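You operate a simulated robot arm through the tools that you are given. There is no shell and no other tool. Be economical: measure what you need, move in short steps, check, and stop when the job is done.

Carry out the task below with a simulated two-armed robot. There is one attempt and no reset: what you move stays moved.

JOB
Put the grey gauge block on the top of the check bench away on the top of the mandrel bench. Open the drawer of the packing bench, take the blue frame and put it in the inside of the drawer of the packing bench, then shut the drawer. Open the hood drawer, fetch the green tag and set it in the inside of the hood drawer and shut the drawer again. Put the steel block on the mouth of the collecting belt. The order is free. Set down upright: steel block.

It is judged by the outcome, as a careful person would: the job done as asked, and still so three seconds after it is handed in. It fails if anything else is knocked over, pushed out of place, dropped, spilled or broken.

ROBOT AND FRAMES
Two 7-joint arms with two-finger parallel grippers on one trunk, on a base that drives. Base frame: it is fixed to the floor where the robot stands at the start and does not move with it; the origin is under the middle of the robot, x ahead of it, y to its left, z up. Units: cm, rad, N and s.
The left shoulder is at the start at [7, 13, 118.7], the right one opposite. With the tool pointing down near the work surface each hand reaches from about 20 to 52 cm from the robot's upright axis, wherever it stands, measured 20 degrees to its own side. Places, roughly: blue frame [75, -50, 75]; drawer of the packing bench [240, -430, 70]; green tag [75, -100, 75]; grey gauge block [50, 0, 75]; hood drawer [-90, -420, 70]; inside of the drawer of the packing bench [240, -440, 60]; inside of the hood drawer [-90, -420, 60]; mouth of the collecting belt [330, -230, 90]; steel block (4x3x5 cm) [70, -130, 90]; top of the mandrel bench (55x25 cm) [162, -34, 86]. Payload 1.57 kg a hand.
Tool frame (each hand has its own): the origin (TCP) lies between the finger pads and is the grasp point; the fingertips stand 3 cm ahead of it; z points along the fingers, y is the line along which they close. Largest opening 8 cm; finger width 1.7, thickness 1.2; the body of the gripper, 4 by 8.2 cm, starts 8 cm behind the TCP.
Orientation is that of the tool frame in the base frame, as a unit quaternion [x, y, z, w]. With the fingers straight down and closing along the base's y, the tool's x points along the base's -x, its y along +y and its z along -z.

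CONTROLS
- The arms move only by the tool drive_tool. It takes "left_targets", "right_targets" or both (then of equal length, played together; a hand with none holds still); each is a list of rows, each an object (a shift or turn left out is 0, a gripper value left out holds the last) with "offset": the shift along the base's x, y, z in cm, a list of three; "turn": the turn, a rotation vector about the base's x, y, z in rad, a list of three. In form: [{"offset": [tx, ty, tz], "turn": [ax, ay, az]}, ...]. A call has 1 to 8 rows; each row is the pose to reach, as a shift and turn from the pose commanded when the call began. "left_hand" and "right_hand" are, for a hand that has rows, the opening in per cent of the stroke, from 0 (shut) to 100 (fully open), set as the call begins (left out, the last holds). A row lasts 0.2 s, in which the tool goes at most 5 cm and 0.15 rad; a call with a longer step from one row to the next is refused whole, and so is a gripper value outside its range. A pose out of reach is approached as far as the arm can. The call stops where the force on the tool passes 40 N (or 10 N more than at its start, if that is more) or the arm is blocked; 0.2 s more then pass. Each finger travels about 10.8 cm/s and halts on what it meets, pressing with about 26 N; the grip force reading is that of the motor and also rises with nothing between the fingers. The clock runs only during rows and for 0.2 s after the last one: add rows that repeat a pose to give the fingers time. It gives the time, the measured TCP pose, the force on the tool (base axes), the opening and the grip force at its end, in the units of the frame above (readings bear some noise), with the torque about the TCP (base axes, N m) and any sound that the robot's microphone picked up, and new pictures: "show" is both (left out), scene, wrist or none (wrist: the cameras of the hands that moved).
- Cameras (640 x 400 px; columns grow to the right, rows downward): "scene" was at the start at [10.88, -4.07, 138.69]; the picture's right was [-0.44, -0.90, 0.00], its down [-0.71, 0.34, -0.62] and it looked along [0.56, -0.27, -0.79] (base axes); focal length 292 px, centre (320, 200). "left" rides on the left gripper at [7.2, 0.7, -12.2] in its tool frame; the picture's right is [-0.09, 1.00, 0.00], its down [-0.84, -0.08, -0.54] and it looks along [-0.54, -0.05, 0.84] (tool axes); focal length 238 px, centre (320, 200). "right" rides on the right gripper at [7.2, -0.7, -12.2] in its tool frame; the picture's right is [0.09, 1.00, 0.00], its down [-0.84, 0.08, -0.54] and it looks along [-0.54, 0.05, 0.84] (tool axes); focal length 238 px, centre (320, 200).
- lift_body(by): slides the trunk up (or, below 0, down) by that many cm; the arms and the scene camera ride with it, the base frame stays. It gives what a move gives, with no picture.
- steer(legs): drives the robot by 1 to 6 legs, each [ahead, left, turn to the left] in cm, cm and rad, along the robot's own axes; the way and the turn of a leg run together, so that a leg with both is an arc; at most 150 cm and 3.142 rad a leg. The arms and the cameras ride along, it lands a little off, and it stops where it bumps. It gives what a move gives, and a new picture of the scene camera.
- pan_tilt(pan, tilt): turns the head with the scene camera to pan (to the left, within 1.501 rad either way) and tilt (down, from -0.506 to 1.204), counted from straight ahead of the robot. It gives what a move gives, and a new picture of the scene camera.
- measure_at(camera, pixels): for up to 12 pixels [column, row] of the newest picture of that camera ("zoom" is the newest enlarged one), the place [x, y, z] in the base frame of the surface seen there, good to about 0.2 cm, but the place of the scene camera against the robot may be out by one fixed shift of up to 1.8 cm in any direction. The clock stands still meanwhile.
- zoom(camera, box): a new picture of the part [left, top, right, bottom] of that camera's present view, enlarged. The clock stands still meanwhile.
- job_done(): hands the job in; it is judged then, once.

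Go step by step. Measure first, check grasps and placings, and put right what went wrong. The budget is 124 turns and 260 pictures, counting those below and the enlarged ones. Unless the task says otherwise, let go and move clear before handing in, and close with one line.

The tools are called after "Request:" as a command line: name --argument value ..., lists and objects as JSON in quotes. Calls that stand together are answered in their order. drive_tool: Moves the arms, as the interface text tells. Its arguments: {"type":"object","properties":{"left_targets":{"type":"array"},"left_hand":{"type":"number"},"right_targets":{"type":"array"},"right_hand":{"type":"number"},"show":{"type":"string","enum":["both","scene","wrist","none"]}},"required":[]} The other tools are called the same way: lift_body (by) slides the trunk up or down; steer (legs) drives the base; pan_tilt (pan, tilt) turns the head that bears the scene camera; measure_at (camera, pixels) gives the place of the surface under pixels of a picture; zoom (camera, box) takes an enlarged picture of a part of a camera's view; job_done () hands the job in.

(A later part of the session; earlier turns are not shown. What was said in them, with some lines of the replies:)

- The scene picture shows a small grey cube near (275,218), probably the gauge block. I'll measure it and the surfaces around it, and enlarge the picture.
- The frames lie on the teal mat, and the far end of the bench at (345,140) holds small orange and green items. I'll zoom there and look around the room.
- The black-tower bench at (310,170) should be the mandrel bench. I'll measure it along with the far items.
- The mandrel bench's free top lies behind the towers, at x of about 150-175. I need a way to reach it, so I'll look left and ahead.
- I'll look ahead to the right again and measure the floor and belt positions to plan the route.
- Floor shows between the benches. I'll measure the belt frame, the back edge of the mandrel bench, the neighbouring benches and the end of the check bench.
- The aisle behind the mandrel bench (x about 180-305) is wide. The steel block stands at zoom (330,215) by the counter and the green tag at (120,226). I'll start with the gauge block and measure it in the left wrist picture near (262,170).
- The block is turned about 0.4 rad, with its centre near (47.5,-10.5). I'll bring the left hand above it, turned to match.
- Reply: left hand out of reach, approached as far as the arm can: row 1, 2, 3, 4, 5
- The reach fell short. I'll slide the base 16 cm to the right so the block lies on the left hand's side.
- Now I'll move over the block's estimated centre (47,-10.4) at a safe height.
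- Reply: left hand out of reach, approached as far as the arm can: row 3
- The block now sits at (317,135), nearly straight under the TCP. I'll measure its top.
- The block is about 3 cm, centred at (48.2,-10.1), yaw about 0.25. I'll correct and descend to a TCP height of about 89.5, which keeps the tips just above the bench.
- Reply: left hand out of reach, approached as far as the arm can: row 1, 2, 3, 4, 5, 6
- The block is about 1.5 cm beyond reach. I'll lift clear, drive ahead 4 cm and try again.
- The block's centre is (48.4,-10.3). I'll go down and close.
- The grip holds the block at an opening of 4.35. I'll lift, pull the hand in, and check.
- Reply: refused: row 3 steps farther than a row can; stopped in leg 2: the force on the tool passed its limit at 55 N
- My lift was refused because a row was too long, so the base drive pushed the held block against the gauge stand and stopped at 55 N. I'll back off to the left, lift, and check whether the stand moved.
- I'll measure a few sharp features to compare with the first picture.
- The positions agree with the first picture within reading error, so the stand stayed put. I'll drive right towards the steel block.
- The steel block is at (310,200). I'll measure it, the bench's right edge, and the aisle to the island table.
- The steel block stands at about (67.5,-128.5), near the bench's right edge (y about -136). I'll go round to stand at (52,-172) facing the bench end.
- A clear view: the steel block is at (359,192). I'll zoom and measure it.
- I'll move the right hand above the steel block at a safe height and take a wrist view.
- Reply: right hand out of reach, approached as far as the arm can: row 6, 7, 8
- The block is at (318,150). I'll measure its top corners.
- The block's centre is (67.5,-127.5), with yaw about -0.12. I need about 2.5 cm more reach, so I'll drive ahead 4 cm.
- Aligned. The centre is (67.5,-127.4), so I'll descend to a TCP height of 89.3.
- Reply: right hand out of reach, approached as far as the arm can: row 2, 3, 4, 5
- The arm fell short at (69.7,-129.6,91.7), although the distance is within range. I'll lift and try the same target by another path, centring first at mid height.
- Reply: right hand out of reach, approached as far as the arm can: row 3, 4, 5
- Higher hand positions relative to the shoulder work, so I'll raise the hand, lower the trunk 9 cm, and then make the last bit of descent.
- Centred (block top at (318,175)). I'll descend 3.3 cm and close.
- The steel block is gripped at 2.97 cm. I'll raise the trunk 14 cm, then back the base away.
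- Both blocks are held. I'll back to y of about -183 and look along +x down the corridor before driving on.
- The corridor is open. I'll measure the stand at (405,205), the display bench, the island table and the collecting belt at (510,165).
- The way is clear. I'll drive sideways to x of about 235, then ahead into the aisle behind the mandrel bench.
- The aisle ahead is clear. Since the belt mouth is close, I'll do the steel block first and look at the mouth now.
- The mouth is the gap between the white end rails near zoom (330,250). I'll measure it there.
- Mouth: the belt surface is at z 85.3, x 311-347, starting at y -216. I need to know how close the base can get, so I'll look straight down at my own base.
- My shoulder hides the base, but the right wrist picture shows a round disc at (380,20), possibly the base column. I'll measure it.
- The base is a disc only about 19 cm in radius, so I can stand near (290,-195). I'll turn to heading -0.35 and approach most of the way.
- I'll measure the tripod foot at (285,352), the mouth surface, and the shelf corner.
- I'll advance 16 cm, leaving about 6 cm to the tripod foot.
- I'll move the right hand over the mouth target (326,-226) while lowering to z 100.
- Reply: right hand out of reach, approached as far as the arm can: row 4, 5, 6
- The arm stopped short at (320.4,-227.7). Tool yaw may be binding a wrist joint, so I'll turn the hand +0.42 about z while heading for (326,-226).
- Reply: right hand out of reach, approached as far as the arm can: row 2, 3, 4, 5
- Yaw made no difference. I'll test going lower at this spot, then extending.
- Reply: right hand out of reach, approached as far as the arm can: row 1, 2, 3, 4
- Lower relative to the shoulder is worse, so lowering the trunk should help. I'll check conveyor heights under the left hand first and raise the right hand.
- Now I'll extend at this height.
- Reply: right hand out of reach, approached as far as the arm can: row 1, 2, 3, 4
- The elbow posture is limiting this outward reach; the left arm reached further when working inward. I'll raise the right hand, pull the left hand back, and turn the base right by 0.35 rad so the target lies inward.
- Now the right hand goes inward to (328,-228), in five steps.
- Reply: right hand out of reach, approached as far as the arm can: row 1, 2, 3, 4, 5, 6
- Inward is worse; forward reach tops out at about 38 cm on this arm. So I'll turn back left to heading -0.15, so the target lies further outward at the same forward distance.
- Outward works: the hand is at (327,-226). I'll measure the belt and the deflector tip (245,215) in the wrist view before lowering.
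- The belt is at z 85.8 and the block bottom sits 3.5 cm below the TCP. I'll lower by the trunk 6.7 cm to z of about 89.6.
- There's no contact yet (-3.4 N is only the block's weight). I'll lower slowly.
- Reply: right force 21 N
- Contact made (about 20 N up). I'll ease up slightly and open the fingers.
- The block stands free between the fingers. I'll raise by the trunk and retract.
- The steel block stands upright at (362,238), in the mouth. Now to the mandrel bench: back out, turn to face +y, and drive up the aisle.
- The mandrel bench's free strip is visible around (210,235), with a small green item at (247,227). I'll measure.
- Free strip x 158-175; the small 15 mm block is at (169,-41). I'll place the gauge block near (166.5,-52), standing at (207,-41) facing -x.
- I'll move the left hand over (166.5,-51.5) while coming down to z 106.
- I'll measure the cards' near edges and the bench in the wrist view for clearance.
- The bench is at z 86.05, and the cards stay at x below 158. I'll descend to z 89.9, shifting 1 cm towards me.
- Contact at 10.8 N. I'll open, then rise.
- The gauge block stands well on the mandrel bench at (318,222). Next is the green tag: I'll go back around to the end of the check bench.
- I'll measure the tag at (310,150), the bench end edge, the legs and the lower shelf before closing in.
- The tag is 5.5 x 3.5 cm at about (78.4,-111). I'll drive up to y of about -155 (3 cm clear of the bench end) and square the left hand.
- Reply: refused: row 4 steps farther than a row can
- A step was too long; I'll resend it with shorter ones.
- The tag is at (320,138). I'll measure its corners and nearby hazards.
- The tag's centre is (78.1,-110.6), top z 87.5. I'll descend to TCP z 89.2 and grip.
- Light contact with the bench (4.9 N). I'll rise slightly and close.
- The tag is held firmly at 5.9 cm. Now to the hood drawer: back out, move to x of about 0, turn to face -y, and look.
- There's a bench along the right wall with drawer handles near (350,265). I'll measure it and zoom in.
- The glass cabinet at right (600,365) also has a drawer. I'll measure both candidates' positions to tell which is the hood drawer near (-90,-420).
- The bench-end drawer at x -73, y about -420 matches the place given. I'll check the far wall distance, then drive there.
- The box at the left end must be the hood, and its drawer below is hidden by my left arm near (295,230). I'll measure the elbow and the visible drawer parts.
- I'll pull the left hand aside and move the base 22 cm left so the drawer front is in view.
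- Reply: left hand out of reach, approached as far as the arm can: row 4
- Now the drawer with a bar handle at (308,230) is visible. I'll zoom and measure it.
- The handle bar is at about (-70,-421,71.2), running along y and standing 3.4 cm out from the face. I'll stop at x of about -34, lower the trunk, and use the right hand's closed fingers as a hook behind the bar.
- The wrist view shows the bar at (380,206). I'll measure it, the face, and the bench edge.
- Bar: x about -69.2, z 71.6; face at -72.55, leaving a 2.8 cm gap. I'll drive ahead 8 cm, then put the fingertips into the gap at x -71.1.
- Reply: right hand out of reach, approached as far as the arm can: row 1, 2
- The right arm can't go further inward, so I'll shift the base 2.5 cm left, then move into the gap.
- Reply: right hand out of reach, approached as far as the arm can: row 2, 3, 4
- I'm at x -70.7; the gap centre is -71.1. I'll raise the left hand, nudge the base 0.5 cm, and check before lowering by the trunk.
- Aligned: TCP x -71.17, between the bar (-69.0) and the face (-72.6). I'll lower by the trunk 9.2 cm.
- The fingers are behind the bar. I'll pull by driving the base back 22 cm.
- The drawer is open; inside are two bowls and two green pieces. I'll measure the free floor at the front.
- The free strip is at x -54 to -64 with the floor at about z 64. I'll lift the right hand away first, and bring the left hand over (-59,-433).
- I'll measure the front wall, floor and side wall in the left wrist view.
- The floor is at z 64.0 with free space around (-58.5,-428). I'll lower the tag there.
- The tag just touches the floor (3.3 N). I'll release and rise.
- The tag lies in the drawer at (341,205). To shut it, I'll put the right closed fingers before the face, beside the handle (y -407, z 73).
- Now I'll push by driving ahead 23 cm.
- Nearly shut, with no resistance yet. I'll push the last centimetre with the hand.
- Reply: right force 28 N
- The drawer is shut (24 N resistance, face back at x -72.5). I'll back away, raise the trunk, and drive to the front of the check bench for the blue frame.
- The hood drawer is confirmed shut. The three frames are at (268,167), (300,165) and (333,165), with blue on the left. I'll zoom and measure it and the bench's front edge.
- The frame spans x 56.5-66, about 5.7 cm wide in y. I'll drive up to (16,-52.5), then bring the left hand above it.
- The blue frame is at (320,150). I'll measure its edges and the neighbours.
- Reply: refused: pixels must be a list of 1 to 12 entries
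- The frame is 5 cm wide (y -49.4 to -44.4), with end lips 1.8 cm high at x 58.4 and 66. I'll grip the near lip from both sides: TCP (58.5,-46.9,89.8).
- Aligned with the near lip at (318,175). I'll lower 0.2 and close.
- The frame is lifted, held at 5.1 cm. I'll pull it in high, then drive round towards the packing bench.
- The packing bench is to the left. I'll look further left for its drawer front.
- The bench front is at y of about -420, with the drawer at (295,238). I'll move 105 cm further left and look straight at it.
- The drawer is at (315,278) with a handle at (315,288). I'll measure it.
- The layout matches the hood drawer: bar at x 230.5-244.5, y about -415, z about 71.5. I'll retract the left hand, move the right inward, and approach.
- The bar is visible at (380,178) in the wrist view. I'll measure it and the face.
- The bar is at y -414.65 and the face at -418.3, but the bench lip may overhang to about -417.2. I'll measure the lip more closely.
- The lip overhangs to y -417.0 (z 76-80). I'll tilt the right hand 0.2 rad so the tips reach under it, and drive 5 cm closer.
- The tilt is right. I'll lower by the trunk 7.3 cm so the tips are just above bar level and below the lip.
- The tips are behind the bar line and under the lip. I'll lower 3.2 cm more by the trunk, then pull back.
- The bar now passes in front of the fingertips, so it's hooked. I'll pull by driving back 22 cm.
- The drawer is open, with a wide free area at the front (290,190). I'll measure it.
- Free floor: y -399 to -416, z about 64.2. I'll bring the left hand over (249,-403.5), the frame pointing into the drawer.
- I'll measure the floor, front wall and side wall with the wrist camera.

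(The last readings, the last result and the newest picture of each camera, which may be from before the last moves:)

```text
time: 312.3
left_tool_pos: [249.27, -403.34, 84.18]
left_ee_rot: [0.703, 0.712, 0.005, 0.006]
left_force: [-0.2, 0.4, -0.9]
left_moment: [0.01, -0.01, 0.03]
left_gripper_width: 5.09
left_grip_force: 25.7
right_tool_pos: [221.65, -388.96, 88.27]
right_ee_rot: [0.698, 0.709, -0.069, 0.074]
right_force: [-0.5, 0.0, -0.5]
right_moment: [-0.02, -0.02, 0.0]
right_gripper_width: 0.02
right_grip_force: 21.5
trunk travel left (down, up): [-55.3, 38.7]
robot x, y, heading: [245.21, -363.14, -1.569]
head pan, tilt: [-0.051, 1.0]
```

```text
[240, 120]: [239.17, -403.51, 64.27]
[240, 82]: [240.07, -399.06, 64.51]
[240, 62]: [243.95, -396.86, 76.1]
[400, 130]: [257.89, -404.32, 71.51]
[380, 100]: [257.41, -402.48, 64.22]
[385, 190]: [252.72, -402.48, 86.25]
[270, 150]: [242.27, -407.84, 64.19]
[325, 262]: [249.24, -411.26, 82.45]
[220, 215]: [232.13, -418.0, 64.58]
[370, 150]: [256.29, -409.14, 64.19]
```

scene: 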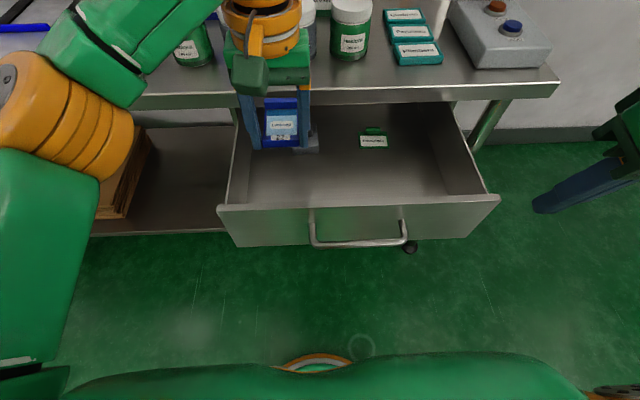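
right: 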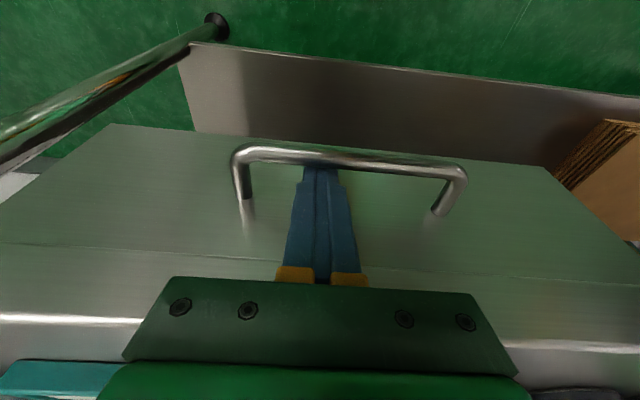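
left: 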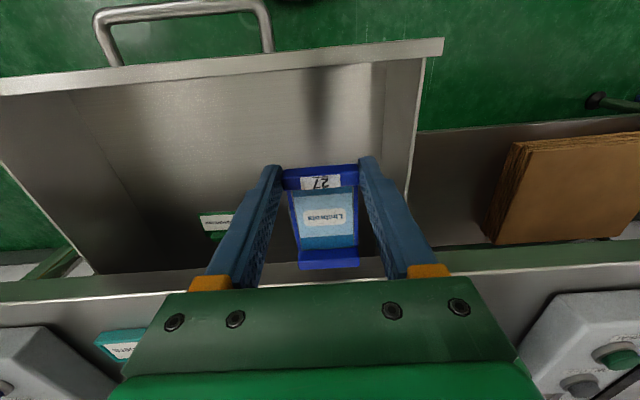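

All clear: floor 64.2, side wall x 257.4, front wall y -398.5. I'll lower to z 67.9.

Request:
drive_tool --left_targets '[{"offset": [-0.5, 0, -4]}, {"offset": [-0.8, 0, -8]}, {"offset": [-0.8, 0, -12]}, {"offset": [-0.8, 0, -15]}, {"offset": [-0.8, 0, -16.2]}, {"offset": [-0.8, 0, -16.2]}]' --show "wrist"

Request:
drive_tool --left_targets '[{"offset": [0, 0, -0.25]}, {"offset": [0, 0, -0.5]}, {"offset": [0, 0, -0.5]}]' --show "none"

```text
time: 313.7
left_tool_pos: [248.49, -403.63, 68.04]
left_ee_rot: [0.701, 0.713, 0.007, 0.005]
left_force: [0.0, 0.7, -0.7]
left_moment: [0.01, -0.02, -0.01]
left_gripper_width: 5.1
left_grip_force: 26.7
right_tool_pos: [221.55, -389.07, 88.38]
right_ee_rot: [0.698, 0.709, -0.07, 0.073]
right_force: [0.4, -0.1, 0.1]
right_moment: [0.0, -0.01, 0.02]
right_gripper_width: 0.0
right_grip_force: 21.2
trunk travel left (down, up): [-55.3, 38.7]
robot x, y, heading: [245.35, -362.77, -1.567]
head pan, tilt: [-0.051, 1.0]
```

left: 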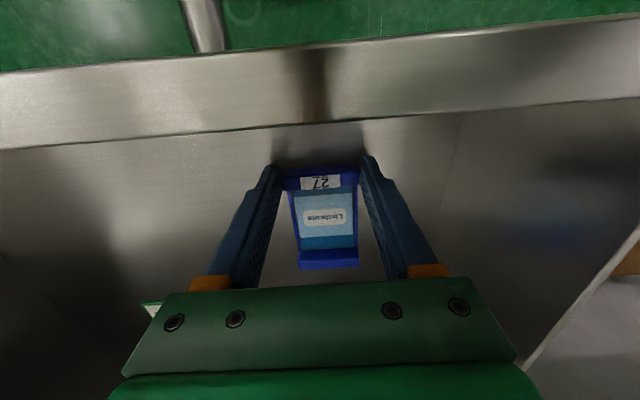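

```text
time: 314.5
left_tool_pos: [248.34, -403.4, 67.76]
left_ee_rot: [0.701, 0.713, 0.003, 0.007]
left_force: [1.9, -0.7, 21.3]
left_moment: [-0.41, 0.51, 0.1]
left_gripper_width: 5.12
left_grip_force: 25.7
right_tool_pos: [221.57, -388.76, 88.44]
right_ee_rot: [0.697, 0.709, -0.072, 0.075]
right_force: [0.5, -0.4, 0.1]
right_moment: [-0.01, 0.01, -0.03]
right_gripper_width: 0.0
right_grip_force: 21.6
trunk travel left (down, up): [-55.3, 38.7]
robot x, y, heading: [245.74, -362.84, -1.565]
head pan, tilt: [-0.051, 1.0]
```

Contact at 21 N. I'll ease up, open, and rise.

Request:
drive_tool --left_targets '[{"offset": [0, 0, 0.3]}, {"offset": [0, 0, 0.3]}]' --show "none"

Request:
drive_tool --left_targets '[{"offset": [0, 0, 0]}, {"offset": [0, 0, 0]}, {"offset": [0, 0, 0]}]' --left_hand 90 --show "none"

Request:
drive_tool --left_targets '[{"offset": [0, 0, 4]}, {"offset": [0, 0, 8]}, {"offset": [0, 0, 12]}, {"offset": [0, 0, 16]}, {"offset": [3, 3, 18]}, {"offset": [6, 6, 20]}, {"offset": [9, 9, 21]}, {"offset": [12, 12, 22]}]' --show "both"

```text
time: 315.1
left_tool_pos: [248.35, -403.51, 67.76]
left_ee_rot: [0.702, 0.712, 0.006, 0.006]
left_force: [-0.4, 1.5, 4.7]
left_moment: [-0.25, 0.14, -0.07]
left_gripper_width: 5.11
left_grip_force: 25.8
right_tool_pos: [221.55, -389.02, 88.39]
right_ee_rot: [0.698, 0.709, -0.07, 0.075]
right_force: [0.1, 0.6, -0.3]
right_moment: [0.02, -0.02, 0.02]
right_gripper_width: 0.0
right_grip_force: 21.0
trunk travel left (down, up): [-55.3, 38.7]
robot x, y, heading: [245.48, -363.17, -1.567]
head pan, tilt: [-0.051, 1.0]
```

```text
time: 315.9
left_tool_pos: [248.42, -403.59, 67.71]
left_ee_rot: [0.701, 0.713, 0.005, 0.006]
left_force: [1.1, 0.7, -0.2]
left_moment: [0.02, 0.01, 0.01]
left_gripper_width: 7.18
left_grip_force: 0.0
right_tool_pos: [221.62, -389.07, 88.35]
right_ee_rot: [0.698, 0.709, -0.07, 0.073]
right_force: [-0.3, -0.2, 0.1]
right_moment: [-0.01, 0.0, -0.01]
right_gripper_width: 0.0
right_grip_force: 21.2
trunk travel left (down, up): [-55.3, 38.7]
robot x, y, heading: [245.72, -363.06, -1.567]
head pan, tilt: [-0.051, 1.0]
```

```text
time: 317.7
left_tool_pos: [260.51, -391.57, 89.84]
left_ee_rot: [0.702, 0.712, 0.004, 0.006]
left_force: [0.4, -0.1, -0.7]
left_moment: [-0.06, 0.01, 0.0]
left_gripper_width: 7.19
left_grip_force: 0.0
right_tool_pos: [221.76, -388.88, 88.38]
right_ee_rot: [0.697, 0.709, -0.071, 0.074]
right_force: [0.7, 0.3, -0.8]
right_moment: [0.0, -0.03, -0.02]
right_gripper_width: 0.01
right_grip_force: 21.2
trunk travel left (down, up): [-55.3, 38.7]
robot x, y, heading: [245.69, -363.0, -1.566]
head pan, tilt: [-0.051, 1.0]
```

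scene: 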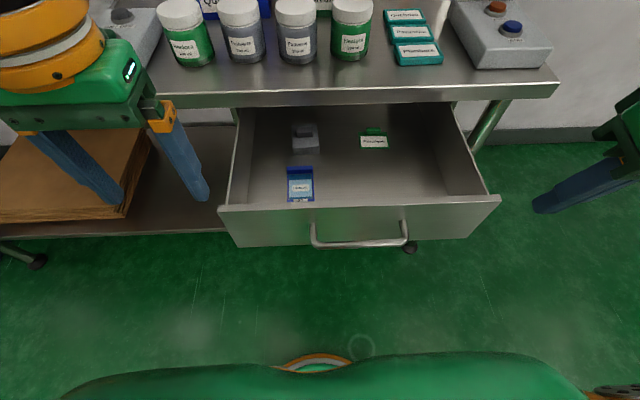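
left: 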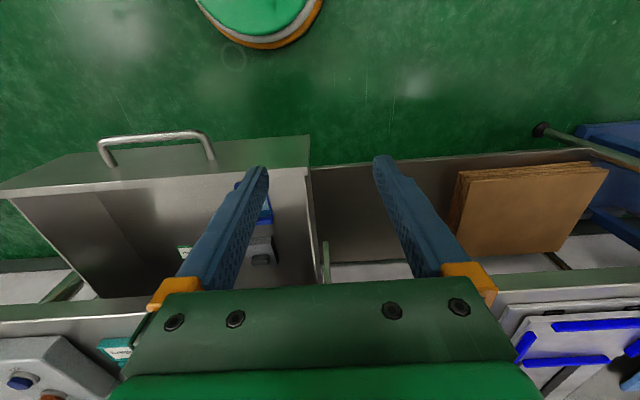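

The blue frame lies in the drawer at (300,185). Now I'll place the right closed fingers before the face beside the handle (x 225), tilted a bit more for the lip.

Request:
drive_tool --right_targets '[{"offset": [1, 1, -4], "turn": [-0.06, 0, 0]}, {"offset": [2, 1, -8], "turn": [-0.12, 0, 0]}, {"offset": [3, 0, -12], "turn": [-0.12, 0, 0]}, {"offset": [3.3, -2, -15.5], "turn": [-0.12, 0, 0]}, {"offset": [3.3, -4, -15.9], "turn": [-0.12, 0, 0]}, {"offset": [3.3, -4, -15.9], "turn": [-0.12, 0, 0]}]' --show "both"

```text
time: 319.1
left_tool_pos: [260.26, -391.79, 89.66]
left_ee_rot: [0.702, 0.713, 0.006, 0.005]
left_force: [-0.3, 0.4, -0.1]
left_moment: [0.03, -0.04, 0.01]
left_gripper_width: 7.2
left_grip_force: 0.1
right_tool_pos: [224.54, -393.93, 72.32]
right_ee_rot: [0.692, 0.704, -0.11, 0.115]
right_force: [-0.5, 0.2, 0.1]
right_moment: [0.0, 0.02, -0.01]
right_gripper_width: 0.0
right_grip_force: 21.3
right hand out of reach, approached as far as the arm can: row 2, 3, 4, 5, 6
trunk travel left (down, up): [-55.3, 38.7]
robot x, y, heading: [245.4, -363.22, -1.568]
head pan, tilt: [-0.051, 1.0]
```

scene: 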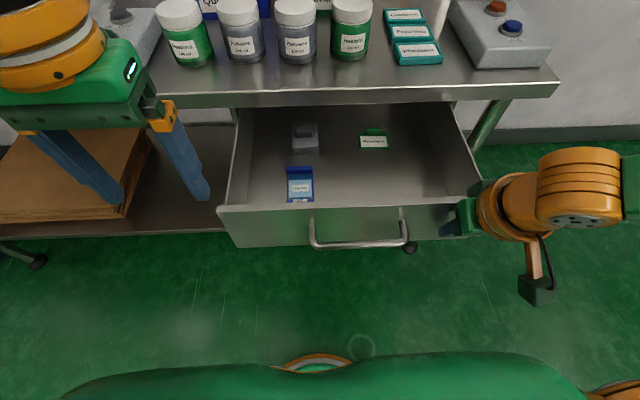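
right: 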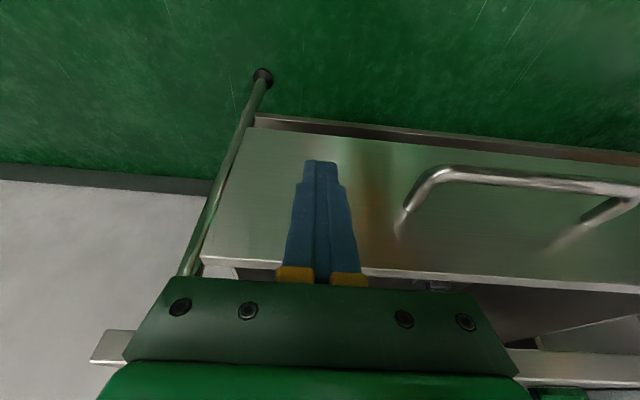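

The fingers are in front of the face. I'll push by driving ahead 21 cm.

Request:
steer --legs '[[21, 0, 0]]'

Request:
drive_tool --right_targets '[{"offset": [0, -0.5, 0]}, {"offset": [0, -1, 0]}, {"offset": [0, -1.5, 0]}, {"offset": [0, -2, 0]}, {"offset": [0, -2, 0]}]' --show "wrist"

```text
time: 320.7
left_tool_pos: [260.52, -412.48, 89.63]
left_ee_rot: [0.702, 0.712, 0.005, 0.005]
left_force: [0.3, -0.1, -0.8]
left_moment: [0.0, -0.01, 0.02]
left_gripper_width: 7.19
left_grip_force: 0.1
right_tool_pos: [224.8, -414.65, 72.49]
right_ee_rot: [0.693, 0.703, -0.112, 0.114]
right_force: [-0.3, -0.4, -0.4]
right_moment: [0.01, -0.03, -0.03]
right_gripper_width: 0.0
right_grip_force: 21.4
trunk travel left (down, up): [-55.3, 38.7]
robot x, y, heading: [245.58, -383.59, -1.567]
head pan, tilt: [-0.051, 1.0]
```

scene: 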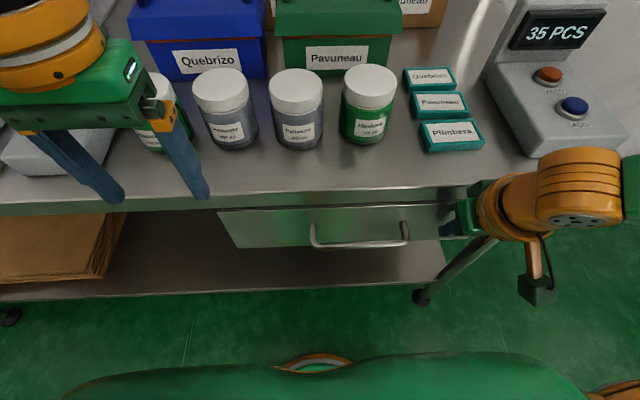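

```text
time: 321.9
left_tool_pos: [260.54, -412.46, 89.7]
left_ee_rot: [0.702, 0.712, 0.005, 0.005]
left_force: [0.4, -0.1, 0.3]
left_moment: [0.02, -0.01, 0.01]
left_gripper_width: 7.19
left_grip_force: 0.1
right_tool_pos: [224.79, -416.59, 72.31]
right_ee_rot: [0.691, 0.704, -0.112, 0.115]
right_force: [-1.1, 0.2, 0.4]
right_moment: [-0.01, 0.0, 0.03]
right_gripper_width: 0.0
right_grip_force: 21.4
trunk travel left (down, up): [-55.3, 38.7]
robot x, y, heading: [245.45, -384.05, -1.566]
head pan, tilt: [-0.051, 1.0]
5 turns are left
```

right: 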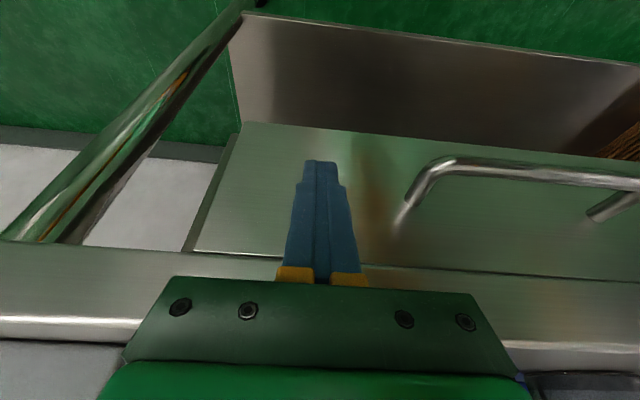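

Five turns remain and there's no resistance yet, so I'll push further until it stops and measure the face.

Request:
drive_tool --right_targets '[{"offset": [0, -0.4, 0]}, {"offset": [0, -0.8, 0]}, {"offset": [0, -1.2, 0]}, {"offset": [0, -1.6, 0]}, {"offset": [0, -1.6, 0]}]' --show "wrist"

Request:
measure_at --camera "right" --pixels '[[270, 190], [400, 230], [250, 230], [470, 170], [520, 172], [500, 310]]'

```text
time: 322.7
left_tool_pos: [260.45, -412.14, 89.91]
left_ee_rot: [0.702, 0.712, 0.004, 0.007]
left_force: [0.0, -0.1, 0.2]
left_moment: [0.02, 0.02, 0.02]
left_gripper_width: 7.19
left_grip_force: 0.0
right_tool_pos: [224.69, -416.79, 72.23]
right_ee_rot: [0.694, 0.704, -0.107, 0.11]
right_force: [1.3, 17.0, 4.6]
right_moment: [0.38, 0.02, -0.01]
right_gripper_width: 0.03
right_grip_force: 20.8
trunk travel left (down, up): [-55.3, 38.7]
robot x, y, heading: [245.83, -383.47, -1.569]
head pan, tilt: [-0.051, 1.0]
stopped in row 3 (right hand): the force on the tool passed its limit at 43 N (the readings are from after the stop); the commanded pose is now the measured one
```

right: 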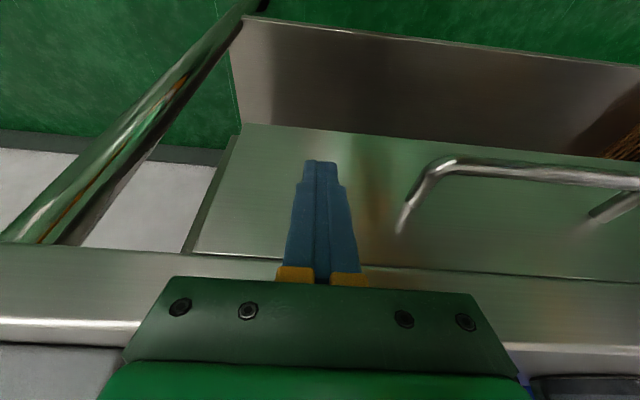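

```text
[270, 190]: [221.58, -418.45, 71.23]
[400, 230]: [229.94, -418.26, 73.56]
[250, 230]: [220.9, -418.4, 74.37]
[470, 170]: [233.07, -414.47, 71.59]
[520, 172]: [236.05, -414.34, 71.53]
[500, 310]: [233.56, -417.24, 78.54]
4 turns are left
```

The face is back at y -418.3, as before opening, with a 43 N stop, so the drawer is shut. I'll move clear and take a last look.

Request:
steer --legs '[[-22, 0, 0]]'

```text
time: 324.4
left_tool_pos: [260.3, -390.86, 89.67]
left_ee_rot: [0.702, 0.712, 0.005, 0.006]
left_force: [-0.4, 0.3, 0.2]
left_moment: [-0.01, 0.02, -0.02]
left_gripper_width: 7.19
left_grip_force: 0.2
right_tool_pos: [224.6, -395.64, 72.2]
right_ee_rot: [0.694, 0.704, -0.105, 0.111]
right_force: [0.3, 0.0, 0.2]
right_moment: [0.04, -0.01, 0.02]
right_gripper_width: 0.01
right_grip_force: 21.5
trunk travel left (down, up): [-55.3, 38.7]
robot x, y, heading: [245.92, -361.67, -1.567]
head pan, tilt: [-0.051, 1.0]
3 turns are left
```

scene: 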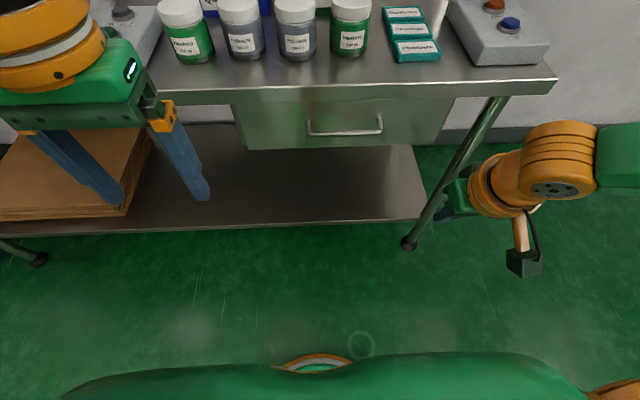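

The packing drawer is shut at (343,128) and both hands are clear, so I'm handing in.

Request:
job_done

```text
The job is handed in.
```

All four parts are done: the gauge block is on the mandrel bench, the steel block stands upright on the mouth of the collecting belt, the green tag is shut in the hood drawer, and the blue frame is shut in the packing bench drawer. Early on I pushed the held gauge block against the Larkvolt gauge stand (55 N); its position afterwards matched the first picture within reading error, so I believe it did not move.
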